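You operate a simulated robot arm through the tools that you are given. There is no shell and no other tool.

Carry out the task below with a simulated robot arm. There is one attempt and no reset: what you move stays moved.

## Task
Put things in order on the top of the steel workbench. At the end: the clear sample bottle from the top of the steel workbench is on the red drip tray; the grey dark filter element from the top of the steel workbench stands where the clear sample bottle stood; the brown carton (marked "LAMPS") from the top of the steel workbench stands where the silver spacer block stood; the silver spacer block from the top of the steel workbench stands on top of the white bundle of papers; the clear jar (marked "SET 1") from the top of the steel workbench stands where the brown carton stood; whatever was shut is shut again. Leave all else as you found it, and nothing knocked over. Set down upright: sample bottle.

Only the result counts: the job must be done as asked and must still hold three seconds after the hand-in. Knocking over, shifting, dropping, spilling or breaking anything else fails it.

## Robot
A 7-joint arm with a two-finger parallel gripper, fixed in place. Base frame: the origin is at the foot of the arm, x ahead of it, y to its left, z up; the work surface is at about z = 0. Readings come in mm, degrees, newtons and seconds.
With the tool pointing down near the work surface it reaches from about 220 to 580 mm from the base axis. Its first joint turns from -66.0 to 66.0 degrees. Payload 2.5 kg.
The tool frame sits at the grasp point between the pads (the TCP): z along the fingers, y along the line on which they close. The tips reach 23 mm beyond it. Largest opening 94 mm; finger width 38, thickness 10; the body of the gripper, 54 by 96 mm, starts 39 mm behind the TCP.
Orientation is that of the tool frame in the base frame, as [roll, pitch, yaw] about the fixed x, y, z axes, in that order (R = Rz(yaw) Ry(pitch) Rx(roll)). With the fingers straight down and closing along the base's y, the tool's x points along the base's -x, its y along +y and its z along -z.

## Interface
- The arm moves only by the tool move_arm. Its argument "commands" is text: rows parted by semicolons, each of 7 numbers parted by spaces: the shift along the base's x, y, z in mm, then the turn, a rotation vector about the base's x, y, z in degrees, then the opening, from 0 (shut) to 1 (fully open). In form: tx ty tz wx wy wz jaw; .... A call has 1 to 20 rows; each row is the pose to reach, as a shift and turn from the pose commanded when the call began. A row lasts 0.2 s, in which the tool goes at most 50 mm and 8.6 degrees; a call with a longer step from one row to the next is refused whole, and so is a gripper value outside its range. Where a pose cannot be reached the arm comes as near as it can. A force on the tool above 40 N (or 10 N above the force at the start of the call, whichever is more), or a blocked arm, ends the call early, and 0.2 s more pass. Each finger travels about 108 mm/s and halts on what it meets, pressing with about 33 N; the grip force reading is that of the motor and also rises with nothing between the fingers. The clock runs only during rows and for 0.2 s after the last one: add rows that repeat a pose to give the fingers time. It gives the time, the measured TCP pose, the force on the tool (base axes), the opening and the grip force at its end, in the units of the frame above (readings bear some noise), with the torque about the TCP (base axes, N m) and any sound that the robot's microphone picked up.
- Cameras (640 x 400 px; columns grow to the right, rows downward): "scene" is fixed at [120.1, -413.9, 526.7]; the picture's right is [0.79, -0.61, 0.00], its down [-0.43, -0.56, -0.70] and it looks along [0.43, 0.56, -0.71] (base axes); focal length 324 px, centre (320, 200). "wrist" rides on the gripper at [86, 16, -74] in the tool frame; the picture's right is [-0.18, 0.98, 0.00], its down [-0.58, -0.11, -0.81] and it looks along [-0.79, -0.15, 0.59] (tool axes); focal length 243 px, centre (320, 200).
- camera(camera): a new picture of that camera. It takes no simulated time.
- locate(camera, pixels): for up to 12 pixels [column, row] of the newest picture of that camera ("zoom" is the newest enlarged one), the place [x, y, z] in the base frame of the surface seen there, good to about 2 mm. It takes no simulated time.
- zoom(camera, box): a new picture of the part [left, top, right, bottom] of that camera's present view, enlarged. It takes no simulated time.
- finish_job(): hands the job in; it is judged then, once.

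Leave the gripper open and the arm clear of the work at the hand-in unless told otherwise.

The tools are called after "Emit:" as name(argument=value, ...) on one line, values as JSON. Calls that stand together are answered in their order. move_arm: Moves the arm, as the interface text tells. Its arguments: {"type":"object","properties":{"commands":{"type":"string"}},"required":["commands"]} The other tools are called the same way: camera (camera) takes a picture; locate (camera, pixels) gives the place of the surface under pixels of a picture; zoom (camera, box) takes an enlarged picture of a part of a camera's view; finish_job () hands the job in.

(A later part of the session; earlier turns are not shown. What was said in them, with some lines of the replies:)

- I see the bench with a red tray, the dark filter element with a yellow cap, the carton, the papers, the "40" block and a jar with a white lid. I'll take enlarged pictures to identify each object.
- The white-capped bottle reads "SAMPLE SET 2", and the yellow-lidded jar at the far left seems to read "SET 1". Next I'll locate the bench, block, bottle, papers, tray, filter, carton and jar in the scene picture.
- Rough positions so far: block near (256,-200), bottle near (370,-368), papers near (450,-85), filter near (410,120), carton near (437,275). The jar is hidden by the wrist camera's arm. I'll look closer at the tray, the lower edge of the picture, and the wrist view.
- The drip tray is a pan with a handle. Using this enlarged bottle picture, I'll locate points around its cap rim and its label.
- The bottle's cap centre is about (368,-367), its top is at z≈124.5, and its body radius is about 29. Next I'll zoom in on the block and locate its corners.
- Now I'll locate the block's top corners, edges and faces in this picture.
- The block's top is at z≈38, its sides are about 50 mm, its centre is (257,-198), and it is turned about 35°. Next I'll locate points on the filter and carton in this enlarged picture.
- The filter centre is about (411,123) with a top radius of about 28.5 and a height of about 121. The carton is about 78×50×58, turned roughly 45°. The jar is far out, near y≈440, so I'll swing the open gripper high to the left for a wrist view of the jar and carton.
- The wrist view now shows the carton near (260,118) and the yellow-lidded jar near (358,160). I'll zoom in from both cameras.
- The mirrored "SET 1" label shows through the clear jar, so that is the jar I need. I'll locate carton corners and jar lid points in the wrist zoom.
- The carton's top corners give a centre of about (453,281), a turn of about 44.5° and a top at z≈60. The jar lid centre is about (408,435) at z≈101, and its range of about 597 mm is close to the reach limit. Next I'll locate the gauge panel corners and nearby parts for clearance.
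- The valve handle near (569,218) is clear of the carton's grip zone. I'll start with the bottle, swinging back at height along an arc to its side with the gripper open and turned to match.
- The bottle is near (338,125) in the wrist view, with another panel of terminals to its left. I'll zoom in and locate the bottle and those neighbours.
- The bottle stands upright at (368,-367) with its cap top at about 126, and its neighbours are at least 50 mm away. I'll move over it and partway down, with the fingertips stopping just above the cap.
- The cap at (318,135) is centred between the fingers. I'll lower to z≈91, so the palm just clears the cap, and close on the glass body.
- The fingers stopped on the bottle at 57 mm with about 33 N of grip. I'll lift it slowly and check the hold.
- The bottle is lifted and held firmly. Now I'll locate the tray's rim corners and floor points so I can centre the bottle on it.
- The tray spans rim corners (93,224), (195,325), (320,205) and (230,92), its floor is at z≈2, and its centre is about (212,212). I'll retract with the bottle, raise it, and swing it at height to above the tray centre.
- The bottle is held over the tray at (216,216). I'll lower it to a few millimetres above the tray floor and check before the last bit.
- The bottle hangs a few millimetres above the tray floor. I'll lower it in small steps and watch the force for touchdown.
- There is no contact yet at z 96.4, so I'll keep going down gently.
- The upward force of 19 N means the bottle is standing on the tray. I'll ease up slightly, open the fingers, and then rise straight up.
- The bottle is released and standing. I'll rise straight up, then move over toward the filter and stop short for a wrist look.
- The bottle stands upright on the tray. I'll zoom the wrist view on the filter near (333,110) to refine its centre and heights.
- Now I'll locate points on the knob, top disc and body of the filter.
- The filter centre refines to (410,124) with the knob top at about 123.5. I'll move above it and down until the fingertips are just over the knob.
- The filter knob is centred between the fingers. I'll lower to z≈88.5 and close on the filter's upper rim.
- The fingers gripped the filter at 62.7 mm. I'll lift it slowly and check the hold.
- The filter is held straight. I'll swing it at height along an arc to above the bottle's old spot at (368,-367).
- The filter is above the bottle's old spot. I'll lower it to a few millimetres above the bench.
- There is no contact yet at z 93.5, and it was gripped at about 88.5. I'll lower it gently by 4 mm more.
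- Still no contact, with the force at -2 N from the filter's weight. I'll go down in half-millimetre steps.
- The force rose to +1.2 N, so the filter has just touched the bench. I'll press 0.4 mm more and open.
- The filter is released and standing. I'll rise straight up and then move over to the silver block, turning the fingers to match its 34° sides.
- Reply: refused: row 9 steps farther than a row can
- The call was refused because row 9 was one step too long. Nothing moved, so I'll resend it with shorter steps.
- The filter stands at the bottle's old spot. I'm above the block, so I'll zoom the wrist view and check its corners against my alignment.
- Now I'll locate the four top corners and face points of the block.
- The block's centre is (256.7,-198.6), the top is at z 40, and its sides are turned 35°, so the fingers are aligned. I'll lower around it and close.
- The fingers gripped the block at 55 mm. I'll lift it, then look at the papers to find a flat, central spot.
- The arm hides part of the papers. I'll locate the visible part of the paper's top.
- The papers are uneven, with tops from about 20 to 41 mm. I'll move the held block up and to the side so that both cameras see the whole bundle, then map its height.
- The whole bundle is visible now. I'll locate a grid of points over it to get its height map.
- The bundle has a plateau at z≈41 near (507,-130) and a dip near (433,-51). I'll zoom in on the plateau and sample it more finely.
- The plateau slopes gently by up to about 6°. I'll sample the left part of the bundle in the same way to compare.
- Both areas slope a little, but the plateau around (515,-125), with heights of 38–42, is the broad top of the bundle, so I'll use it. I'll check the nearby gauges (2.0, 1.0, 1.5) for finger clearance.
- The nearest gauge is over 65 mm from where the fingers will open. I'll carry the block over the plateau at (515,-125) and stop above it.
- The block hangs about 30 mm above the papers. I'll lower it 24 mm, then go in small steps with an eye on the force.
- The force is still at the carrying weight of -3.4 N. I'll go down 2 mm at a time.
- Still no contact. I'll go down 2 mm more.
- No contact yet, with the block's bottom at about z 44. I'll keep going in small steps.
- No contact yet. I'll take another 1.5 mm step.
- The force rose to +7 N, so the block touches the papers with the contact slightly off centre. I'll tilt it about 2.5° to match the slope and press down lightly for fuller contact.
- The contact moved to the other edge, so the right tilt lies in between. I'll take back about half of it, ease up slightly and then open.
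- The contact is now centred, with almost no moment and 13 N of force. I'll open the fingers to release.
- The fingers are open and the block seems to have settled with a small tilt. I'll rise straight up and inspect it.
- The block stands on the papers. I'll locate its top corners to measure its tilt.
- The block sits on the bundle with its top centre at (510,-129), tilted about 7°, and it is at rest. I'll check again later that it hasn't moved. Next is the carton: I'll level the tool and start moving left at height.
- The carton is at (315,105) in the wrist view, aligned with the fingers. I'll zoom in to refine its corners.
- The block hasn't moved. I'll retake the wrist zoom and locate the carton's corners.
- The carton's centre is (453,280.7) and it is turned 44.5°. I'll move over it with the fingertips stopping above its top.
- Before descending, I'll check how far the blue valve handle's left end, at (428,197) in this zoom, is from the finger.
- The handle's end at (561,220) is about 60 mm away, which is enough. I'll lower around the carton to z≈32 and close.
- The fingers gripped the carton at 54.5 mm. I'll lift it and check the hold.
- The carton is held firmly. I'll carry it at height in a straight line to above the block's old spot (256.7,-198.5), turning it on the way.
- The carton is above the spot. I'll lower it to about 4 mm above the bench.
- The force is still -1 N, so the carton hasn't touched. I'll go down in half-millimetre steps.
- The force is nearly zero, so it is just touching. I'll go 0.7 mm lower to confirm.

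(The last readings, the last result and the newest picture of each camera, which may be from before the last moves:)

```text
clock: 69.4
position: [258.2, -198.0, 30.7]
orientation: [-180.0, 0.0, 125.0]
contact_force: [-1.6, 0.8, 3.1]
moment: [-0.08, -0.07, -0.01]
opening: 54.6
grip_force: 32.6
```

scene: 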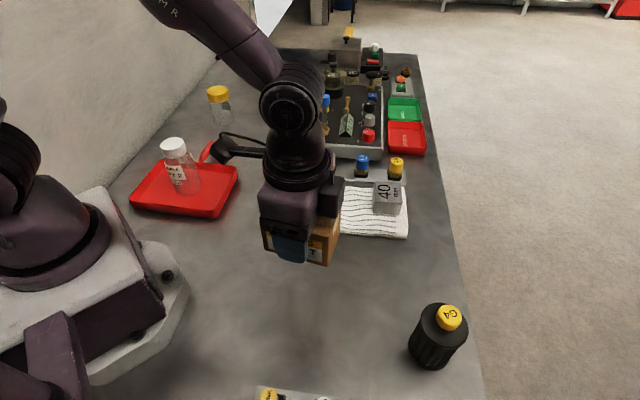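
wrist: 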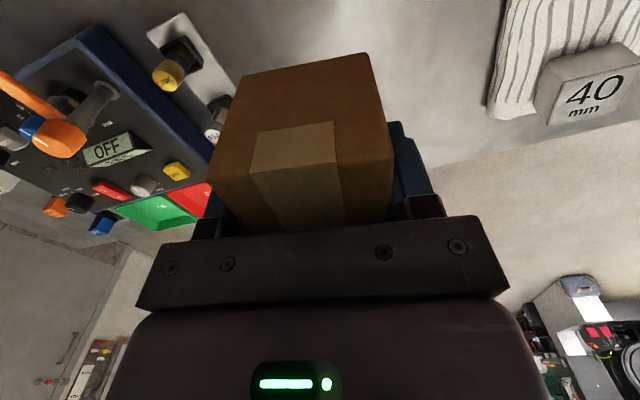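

Contact is confirmed at +3 N. I'll open the fingers.

Emit:
move_arm(commands="0 0 0 0 0 0 0.5; 0 0 0 0 0 0 0.62; 0 0 0 0 0 0 0.75; 0 0 0 0 0 0 0.9; 0 0 0 0 0 0 1; 0 0 0 0 0 0 1")

Emit:
camera(camera="wrist")

```text
clock: 70.8
position: [256.5, -198.7, 30.5]
orientation: [-180.0, 0.0, 125.1]
contact_force: [-0.4, 0.4, -0.4]
moment: [-0.01, 0.04, -0.04]
opening: 93.9
grip_force: 0.0
```

```text
taken
```

wrist: 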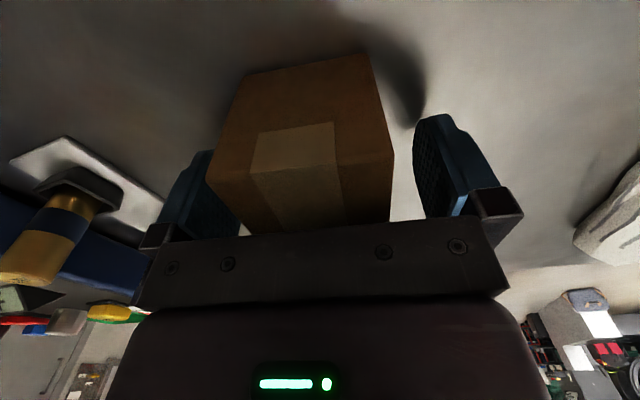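

The carton is standing at the block's old spot. I'll rise straight up and then swing back left toward the jar, turning the fingers to close sideways on it.

Emit:
move_arm(commands="0 0 5 0 0 0 1; 0 0 45 0 0 0 1; 0 0 90 0 0 0 1; 0 0 135 0 0 0 1; 0 0 180 0 0 0 1; 0 0 180 0 0 0 1")

Emit:
move_arm(commands="16.7 39.7 8 0 0 7.8 1; 33.3 79.4 16 0 0 15.7 1; 50 119.1 24 0 0 23.5 1; 66.6 158.8 32 0 0 31.3 1; 83.3 198.5 38 0 0 39.2 1; 82 239.8 38 0 0 47 1; 80.8 281 38 0 0 54.8 1; 79.5 322.3 38 0 0 62.6 1; 78.3 363.5 38 0 0 70.5 1; 77 404.8 38 0 0 78.3 1; 75.8 446 38 0 0 86.1 1; 74.5 487.3 38 0 0 94 1; 73.3 528.5 38 0 0 101.8 1; 73.3 528.5 38 0 0 101.8 1")

Emit:
camera(camera="wrist")

Emit:
camera(camera="scene")

```text
clock: 72.2
position: [255.7, -198.3, 210.1]
orientation: [-180.0, 0.1, 125.0]
contact_force: [-0.8, 0.6, -0.6]
moment: [0.01, 0.04, 0.01]
opening: 94.2
grip_force: 0.0
```

```text
clock: 75.2
position: [329.4, 331.0, 250.0]
orientation: [-179.9, 0.0, -133.1]
contact_force: [0.1, 0.2, 0.3]
moment: [0.0, -0.01, -0.02]
opening: 94.1
grip_force: 0.0
```

```text
taken
```

wrist: 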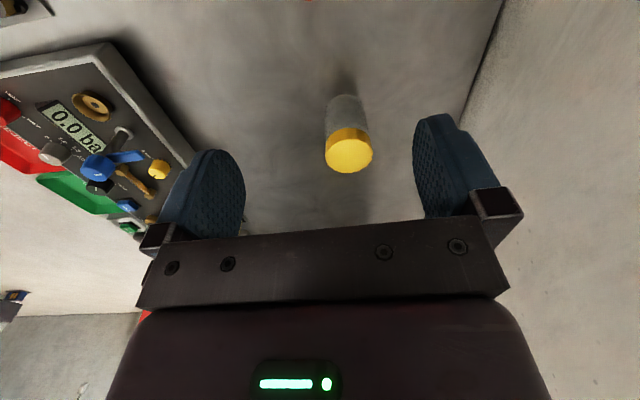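

```text
taken
```

scene: 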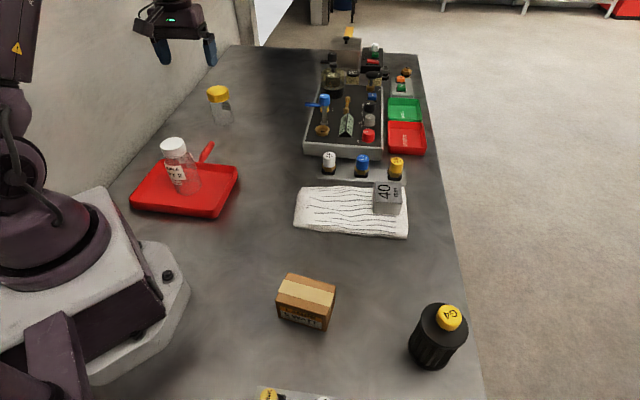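

The carton stands at the block's old place and everything else looks undisturbed. I'll zoom on the jar near (347,135) and check the wall's distance as well.

Emit:
zoom(camera="wrist", box=[300, 80, 400, 180])

Emit:
locate(camera="zoom", pixels=[[310, 300], [215, 285], [400, 270], [310, 360], [250, 340], [380, 335], [280, 250], [350, 240], [230, 240], [300, 200], [290, 90], [330, 80]])

Emit:
locate(camera="scene", pixels=[[195, 95], [210, 75], [180, 115], [190, 70], [160, 100], [225, 60], [218, 92], [208, 95], [229, 95], [214, 101]])

```text
4.00 times, centred on (350, 130) of wrist
```

zoom: 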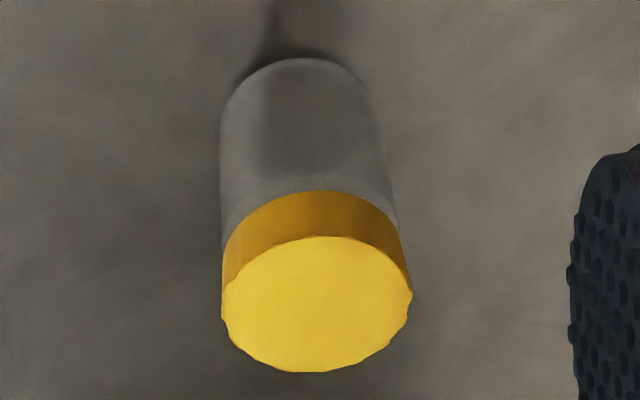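

```text
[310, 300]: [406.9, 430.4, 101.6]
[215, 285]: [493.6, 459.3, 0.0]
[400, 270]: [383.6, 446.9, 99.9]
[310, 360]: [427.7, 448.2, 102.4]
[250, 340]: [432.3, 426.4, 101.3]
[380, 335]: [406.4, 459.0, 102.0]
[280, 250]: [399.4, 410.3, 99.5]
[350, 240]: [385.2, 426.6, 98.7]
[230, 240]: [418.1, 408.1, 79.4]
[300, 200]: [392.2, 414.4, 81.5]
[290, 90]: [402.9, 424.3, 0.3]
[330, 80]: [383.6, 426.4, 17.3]
```

```text
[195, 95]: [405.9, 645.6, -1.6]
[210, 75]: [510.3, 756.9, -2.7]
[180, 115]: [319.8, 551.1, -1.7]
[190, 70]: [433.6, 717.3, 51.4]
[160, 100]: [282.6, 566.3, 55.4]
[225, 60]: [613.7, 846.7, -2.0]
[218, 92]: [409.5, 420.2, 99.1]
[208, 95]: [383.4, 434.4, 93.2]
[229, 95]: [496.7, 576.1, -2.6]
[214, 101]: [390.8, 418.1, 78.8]
```

The jar's centre is about (407,434.5), its lid spans z 80–102 and is about 52 mm wide, and the wall is well away. I'll test the reach by going above the jar with the fingers still higher than the lid.

Emit:
move_arm(commands="19.3 26.1 -20 0 0 0 1; 38.6 52.2 -40 0 0 0 1; 58 78.4 -60 0 0 0 1; 77.3 104.5 -80 0 0 0 1; 77.3 104.5 -100 0 0 0 1; 77.3 104.5 -100 0 0 0 1")

Emit:
camera(camera="wrist")

Emit:
camera(camera="scene")

```text
clock: 76.6
position: [406.2, 434.4, 148.9]
orientation: [180.0, -0.1, -133.2]
contact_force: [0.0, 0.1, 0.4]
moment: [-0.01, -0.01, -0.01]
opening: 94.1
grip_force: 0.0
```

```text
taken
```

wrist: 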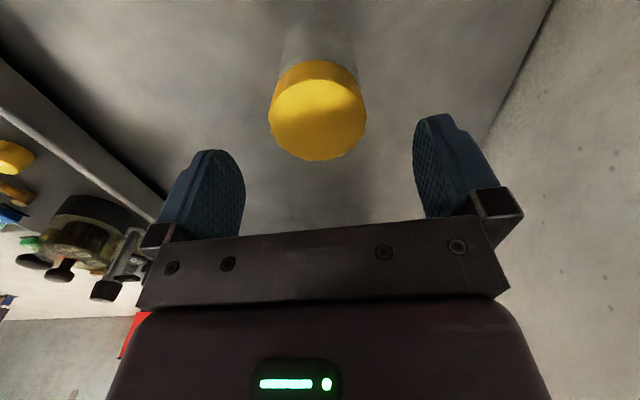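

```text
taken
```

scene: 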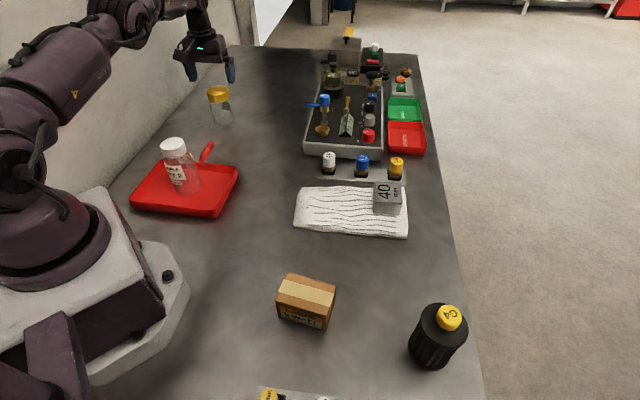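

The pose was reached at z 149. I'll descend in stages and check at each that the arm still reaches the position.

Emit:
move_arm(commands="0 0 -15 0 0 0 1; 0 0 -30 0 0 0 1; 0 0 -40 0 0 0 1; 0 0 -40 0 0 0 1")

Emit:
camera(camera="wrist")

```text
clock: 77.6
position: [406.7, 435.5, 108.7]
orientation: [-179.9, 0.0, -133.2]
contact_force: [0.7, 0.7, -0.2]
moment: [0.01, 0.02, -0.01]
opening: 93.9
grip_force: 0.1
```

```text
taken
```

wrist: 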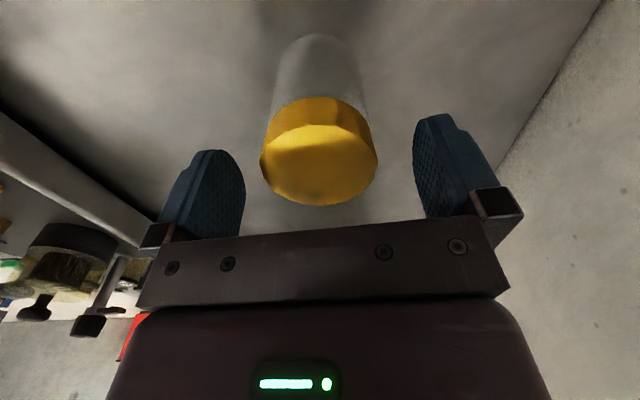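

The pose is still reached at z 109 and the lid is centred between the fingers. I'll continue down in two more steps.

Emit:
move_arm(commands="0 0 -12 0 0 0 1; 0 0 -24 0 0 0 1; 0 0 -24 0 0 0 1")

Emit:
move_arm(commands="0 0 -8 0 0 0 1; 0 0 -15.5 0 0 0 1; 0 0 -15.5 0 0 0 1; 0 0 -15.5 0 0 0 1")

Emit:
camera(camera="wrist")

```text
clock: 78.4
position: [406.9, 434.5, 84.3]
orientation: [179.9, 0.0, -133.2]
contact_force: [-1.0, 0.1, -0.1]
moment: [0.01, 0.01, 0.01]
opening: 94.0
grip_force: 0.0
```

```text
clock: 79.4
position: [407.5, 435.1, 69.7]
orientation: [-180.0, 0.0, -133.2]
contact_force: [-0.6, 0.3, 0.7]
moment: [-0.02, 0.01, -0.03]
opening: 94.1
grip_force: 0.0
```

```text
taken
```

wrist: 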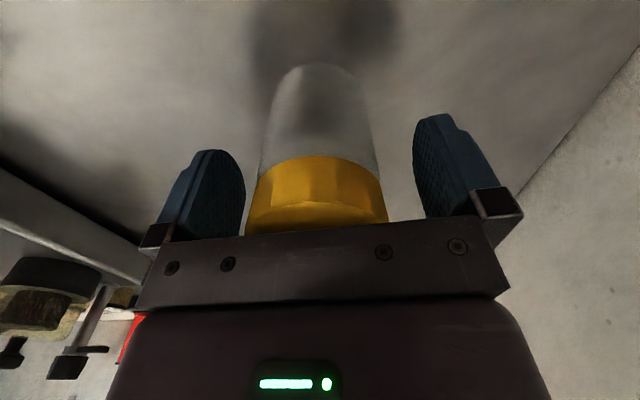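

The jar is reached without tilting. I'll go 2 mm lower and close the fingers on it.

Emit:
move_arm(commands="0 0 -2.2 0 0 0 1; 0 0 -2.2 0 0 0 0.8; 0 0 -2.2 0 0 0 0.6; 0 0 -2.2 0 0 0 0.5; 0 0 -2.2 0 0 0 0.3; 0 0 -2.2 0 0 0 0.3; 0 0 -2.2 0 0 0 0.3")

Emit:
camera(camera="wrist")

```text
clock: 81.0
position: [408.0, 435.1, 68.1]
orientation: [179.9, 0.0, -133.1]
contact_force: [-0.4, -0.5, 0.0]
moment: [0.03, -0.01, -0.01]
opening: 58.7
grip_force: 33.1
```

```text
taken
```

wrist: 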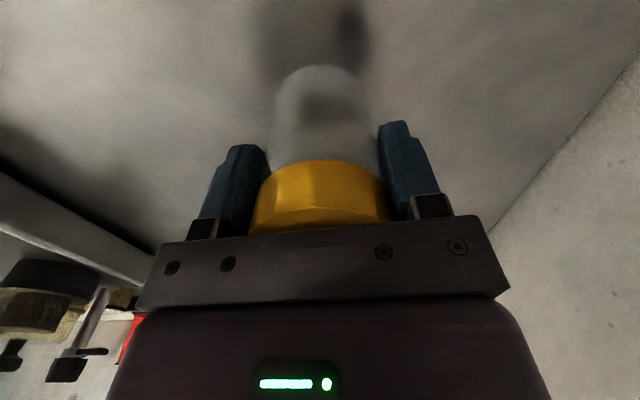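

The fingers gripped at 58.7 mm, around the lid. I'll lift slowly by a few millimetres and check that the whole jar rises.

Emit:
move_arm(commands="0 0 2 0 0 0 0.3; 0 0 6 0 0 0 0.3; 0 0 12 0 0 0 0.3; 0 0 12 0 0 0 0.3")

Emit:
zoom(camera="scene", box=[160, 40, 280, 140])

Emit:
camera(camera="wrist")

```text
clock: 82.0
position: [408.6, 434.3, 79.0]
orientation: [180.0, 0.0, -133.2]
contact_force: [-0.9, -0.1, -1.1]
moment: [0.03, 0.0, 0.02]
opening: 58.3
grip_force: 33.0
```

```text
4.00 times, centred on (220, 90) of scene
```

zoom: 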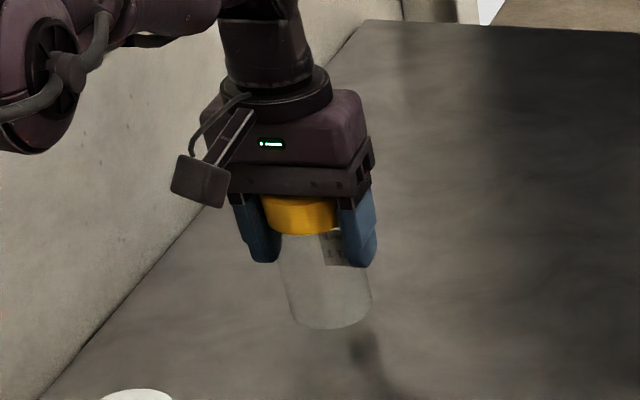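

```text
taken
```

wrist: 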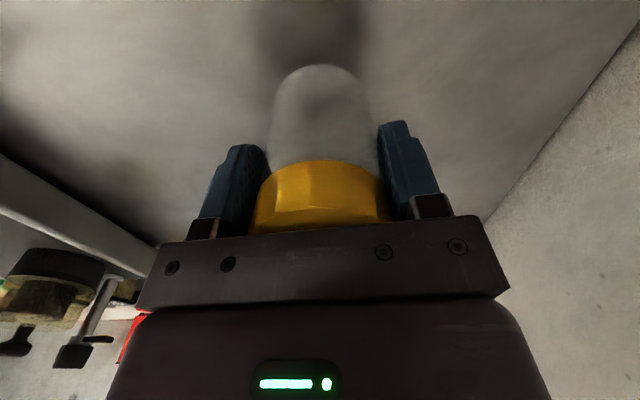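

The whole jar, lid and glass together, is lifted. I'll raise it and carry it over to the carton's old spot at (453,280.7).

Emit:
move_arm(commands="0 0 25 0 0 0 0.3; 0 0 55 0 0 0 0.3; 0 0 75 0 0 0 0.3; 11.4 -38.5 75 0 0 -3.75 0.3; 22.9 -76.9 75 0 0 -7.5 0.3; 34.3 -115.4 75 0 0 -11.25 0.3; 45.7 -153.8 75 0 0 -15 0.3; 45.7 -153.8 75 0 0 -15 0.3")

Emit:
camera(camera="wrist")

Emit:
camera(camera="scene")

```text
clock: 83.8
position: [453.6, 280.9, 154.8]
orientation: [180.0, -0.1, -148.2]
contact_force: [-0.2, 1.0, 0.0]
moment: [0.02, -0.04, -0.02]
opening: 58.6
grip_force: 33.1
```

```text
taken
```

wrist: 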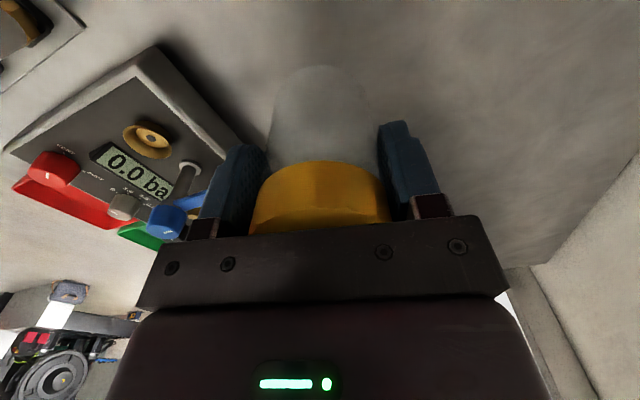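

```text
taken
```

scene: 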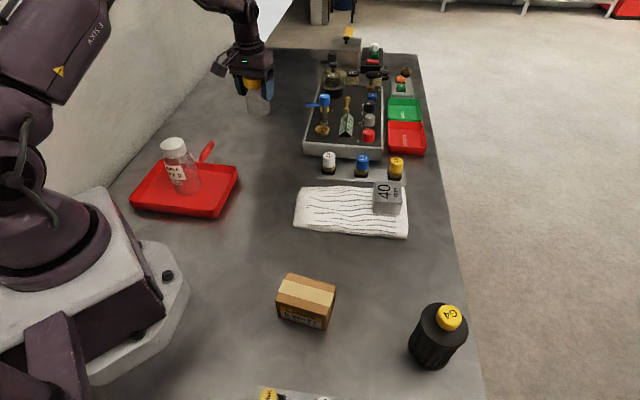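

The jar is above the spot. I'll lower it to about 4 mm above the bench, then in small steps.

Emit:
move_arm(commands="0 0 -25 0 0 0 0.3; 0 0 -50 0 0 0 0.3; 0 0 -70 0 0 0 0.3; 0 0 -80 0 0 0 0.3; 0 0 -83 0 0 0 0.3; 0 0 -83 0 0 0 0.3")

Emit:
move_arm(commands="0 0 -1 0 0 0 0.3; 0 0 -2.5 0 0 0 0.3; 0 0 -2.5 0 0 0 0.3")

```text
clock: 85.2
position: [452.2, 280.5, 71.9]
orientation: [-180.0, 0.1, -148.1]
contact_force: [0.1, 0.8, 0.2]
moment: [0.02, 0.0, -0.02]
opening: 58.2
grip_force: 33.2
```

```text
clock: 86.0
position: [452.5, 279.8, 69.8]
orientation: [-180.0, 0.1, -148.2]
contact_force: [-0.3, -0.2, -0.3]
moment: [-0.03, 0.01, -0.02]
opening: 58.6
grip_force: 32.8
```

No contact yet at commanded z≈69.5. I'll go on gently.

Emit:
move_arm(commands="0 0 -0.7 0 0 0 0.3; 0 0 -1.5 0 0 0 0.3; 0 0 -1.5 0 0 0 0.3")

```text
clock: 86.8
position: [453.1, 281.1, 67.1]
orientation: [-179.9, 0.0, -148.2]
contact_force: [0.5, 0.3, -0.5]
moment: [-0.05, -0.06, -0.01]
opening: 58.4
grip_force: 33.7
```

The force is still near zero, so I'll take another 0.7 mm step.

Emit:
move_arm(commands="0 0 -0.4 0 0 0 0.3; 0 0 -0.7 0 0 0 0.3; 0 0 -0.7 0 0 0 0.3")

```text
clock: 87.6
position: [453.3, 281.6, 67.5]
orientation: [-180.0, 0.0, -148.0]
contact_force: [-1.6, -1.0, 6.2]
moment: [-0.06, 0.09, 0.02]
opening: 58.3
grip_force: 32.8
```

Contact is at +6 N, so the jar stands on the bench. I'll open the fingers.

Emit:
move_arm(commands="0 0 0.2 0 0 0 0.45; 0 0 0.2 0 0 0 0.63; 0 0 0.2 0 0 0 0.72; 0 0 0.2 0 0 0 0.85; 0 0 0.2 0 0 0 1; 0 0 0.2 0 0 0 1; 0 0 0.2 0 0 0 1")

Emit:
camera(camera="wrist")

Emit:
zoom(camera="scene", box=[190, 40, 350, 170])

```text
clock: 89.2
position: [453.4, 282.1, 67.7]
orientation: [-180.0, 0.0, -148.3]
contact_force: [-0.9, 0.0, -0.4]
moment: [0.02, 0.02, -0.02]
opening: 93.7
grip_force: 0.0
```

```text
taken
```

wrist: 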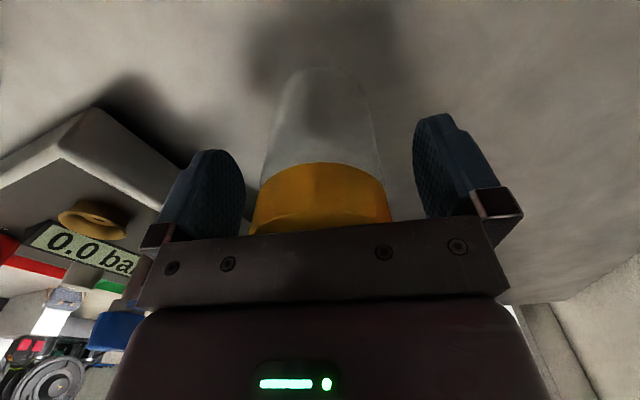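

```text
3.08 times, centred on (270, 105) of scene
```

zoom: 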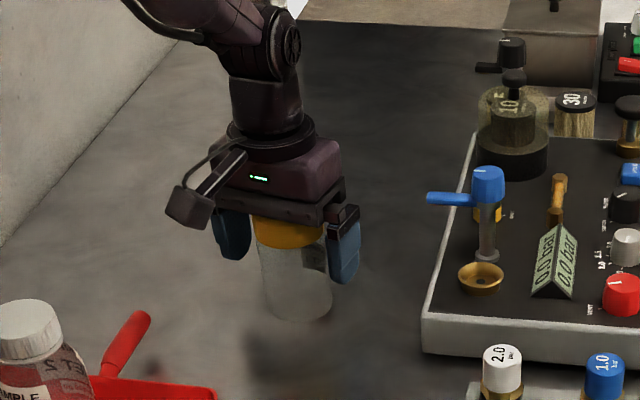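

The jar is released and standing. I'll rise straight up, pull back clear of everything, and inspect the result.

Emit:
move_arm(commands="0 0 8 0 0 0 1; 0 0 40 0 0 0 1; 0 0 85 0 0 0 1; 0 0 130 0 0 0 1; 0 0 170 0 0 0 1; -35 -20 180 0 0 0 1; -75 -40 180 0 0 0 1; -115 -62 180 0 0 0 1; -115 -62 180 0 0 0 1")

Emit:
camera(camera="wrist")

Emit:
camera(camera="scene")

```text
clock: 91.2
position: [337.7, 218.9, 248.7]
orientation: [180.0, 0.0, -148.2]
contact_force: [-0.3, -0.4, 1.6]
moment: [-0.01, 0.01, -0.01]
opening: 93.9
grip_force: 0.1
```

```text
taken
```

wrist: 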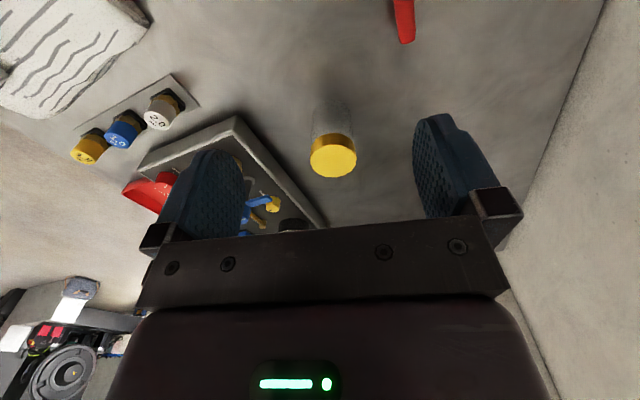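

```text
taken
```

scene: 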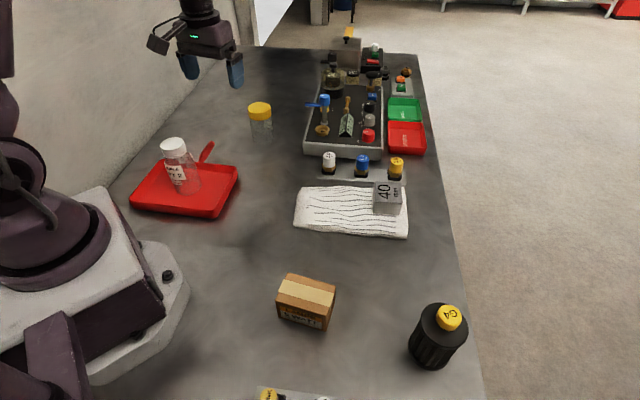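

All five objects are in place. I'll measure each final position and check whether the block has kept its pose.

Emit:
zoom(camera="scene", box=[330, 140, 430, 240])

Emit:
locate(camera="zoom", pixels=[[302, 172], [402, 176], [405, 248], [300, 243], [350, 210], [300, 285], [395, 294]])

Emit:
locate(camera="scene", pixels=[[288, 274], [334, 285], [325, 308], [278, 295], [305, 291], [449, 318], [440, 312], [260, 110], [250, 110], [271, 110], [172, 145], [180, 192]])

Emit:
zoom(camera="scene", box=[120, 120, 260, 220])

Emit:
zoom(camera="scene", box=[260, 260, 480, 380])

```text
4.00 times, centred on (380, 190) of scene
```

zoom: 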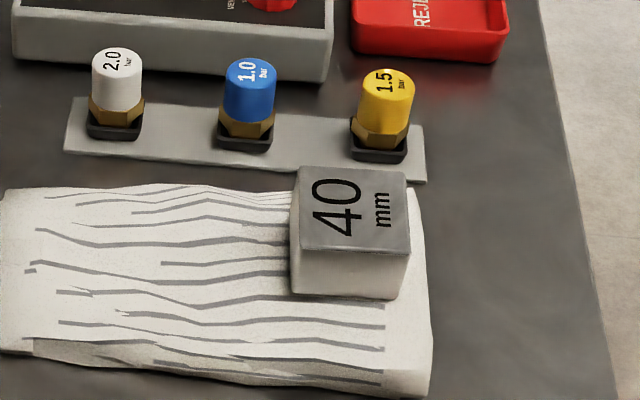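

```text
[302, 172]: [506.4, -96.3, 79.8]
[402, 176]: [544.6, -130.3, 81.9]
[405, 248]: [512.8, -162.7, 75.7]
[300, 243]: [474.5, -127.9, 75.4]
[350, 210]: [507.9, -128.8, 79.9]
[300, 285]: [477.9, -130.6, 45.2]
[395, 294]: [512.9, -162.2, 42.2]
```

```text
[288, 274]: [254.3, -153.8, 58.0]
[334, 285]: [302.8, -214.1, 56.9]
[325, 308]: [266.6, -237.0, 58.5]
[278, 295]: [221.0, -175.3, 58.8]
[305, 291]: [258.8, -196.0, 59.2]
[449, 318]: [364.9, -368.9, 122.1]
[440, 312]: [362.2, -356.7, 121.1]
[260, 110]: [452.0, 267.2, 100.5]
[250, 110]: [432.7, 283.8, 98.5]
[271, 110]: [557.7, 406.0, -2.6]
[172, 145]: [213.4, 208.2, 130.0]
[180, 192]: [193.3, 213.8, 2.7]
```

```text
4.00 times, centred on (190, 170) of scene
```

zoom: 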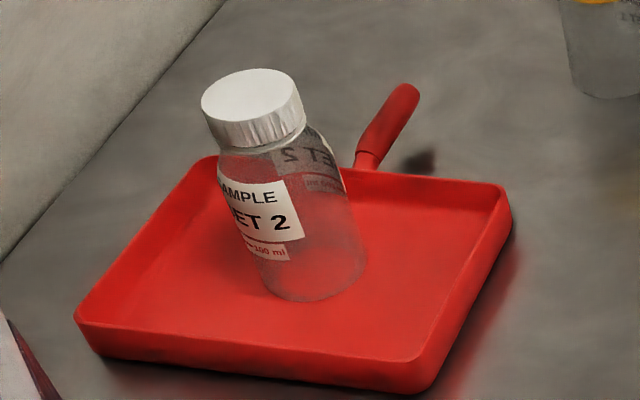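

```text
2.91 times, centred on (370, 320) of scene
```

zoom: 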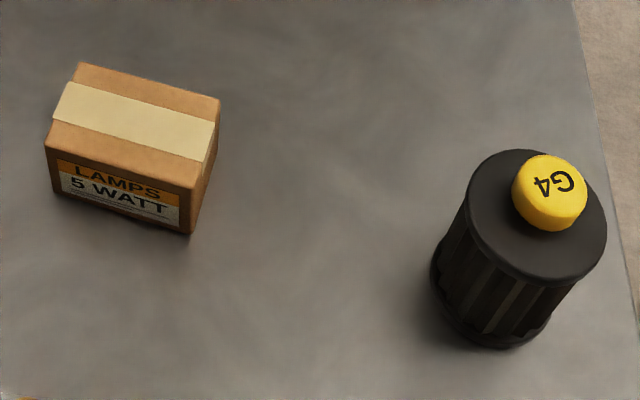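

The block's pose is unchanged, and the bottle, jar, carton and filter are all where they should be. I'll compare the paper bundle with its earlier picture, using the same zoom, to confirm it didn't shift.

Emit:
zoom(camera="scene", box=[270, 160, 430, 260])

Emit:
zoom(camera="wrist", box=[280, 80, 390, 200])

Emit:
locate(camera="zoom", pixels=[[305, 260], [235, 260], [390, 250], [310, 300], [270, 215], [350, 210], [310, 250]])

```text
4.00 times, centred on (350, 210) of scene
```

zoom: 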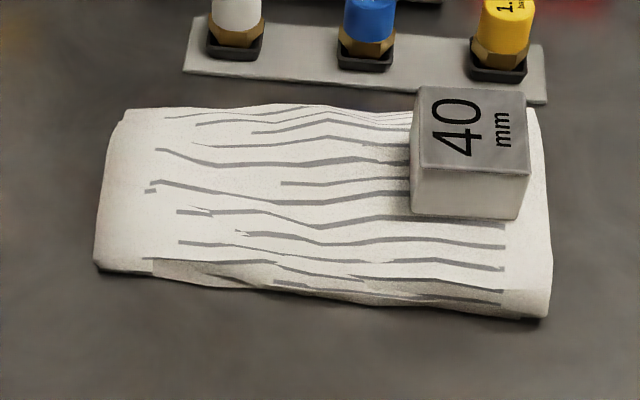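

```text
3.33 times, centred on (335, 140) of wrist
```

zoom: 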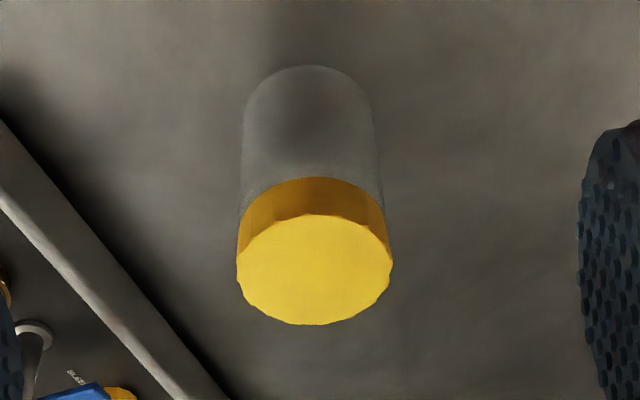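

```text
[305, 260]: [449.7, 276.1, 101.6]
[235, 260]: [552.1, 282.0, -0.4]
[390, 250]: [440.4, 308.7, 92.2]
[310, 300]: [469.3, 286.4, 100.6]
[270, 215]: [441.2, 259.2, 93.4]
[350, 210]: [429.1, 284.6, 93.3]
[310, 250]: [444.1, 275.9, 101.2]
```

The paper bundle's edges match the earlier picture exactly, and the jar stands at (453,281). I'll raise the open gripper a little more to stay well clear, then hand in.

Emit:
move_arm(commands="0 -20 15 0 0 0 1; 0 -50 30 0 0 0 1; 0 -80 40 0 0 0 1; 0 -80 40 0 0 0 1")

Emit:
camera(camera="scene")

```text
clock: 92.2
position: [337.2, 138.2, 285.9]
orientation: [180.0, 0.0, -148.3]
contact_force: [-0.3, -1.1, 0.6]
moment: [0.01, -0.04, -0.03]
opening: 93.8
grip_force: 0.0
```

```text
taken
```

scene: 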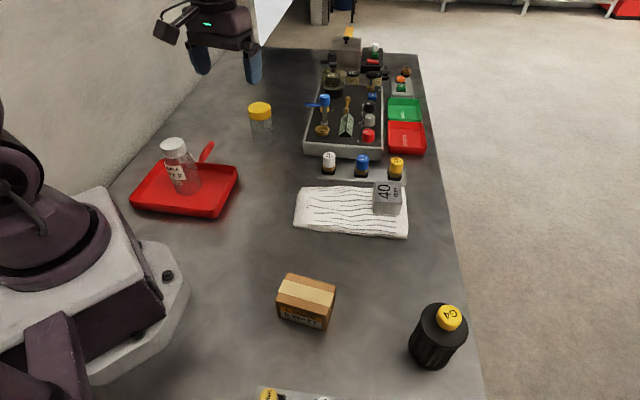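

The bottle is upright on the red drip tray, the filter is at the bottle's old spot and the carton is at the block's old spot. The block is on the papers and the jar is at the carton's old spot. The gripper is open and clear, so I'm handing the job in.

Emit:
finish_job()

```text
The job is handed in.
```

I moved all five objects to the places you asked for and handed the job in; I don't have the verdict on it. In the last picture nothing was knocked over and nothing else looked moved.

- **Sample bottle:** it stands upright near the middle of the red drip tray.
- **Filter element:** it stands where the bottle stood, at about (368, -367).
- **LAMPS carton:** it stands where the silver spacer block stood, at about (257, -198).
- **Silver spacer block:** it stands on the white papers, well inside their edges. The papers are uneven, so it leans about 7°. It stayed put from when I set it down until I handed in.
- **SET 1 jar:** it stands where the carton stood, at about (453, 281). I lifted it by its lid, which stayed on.

I didn't open anything, so everything that was shut is still shut. The gripper is open and the arm is clear of the bench.
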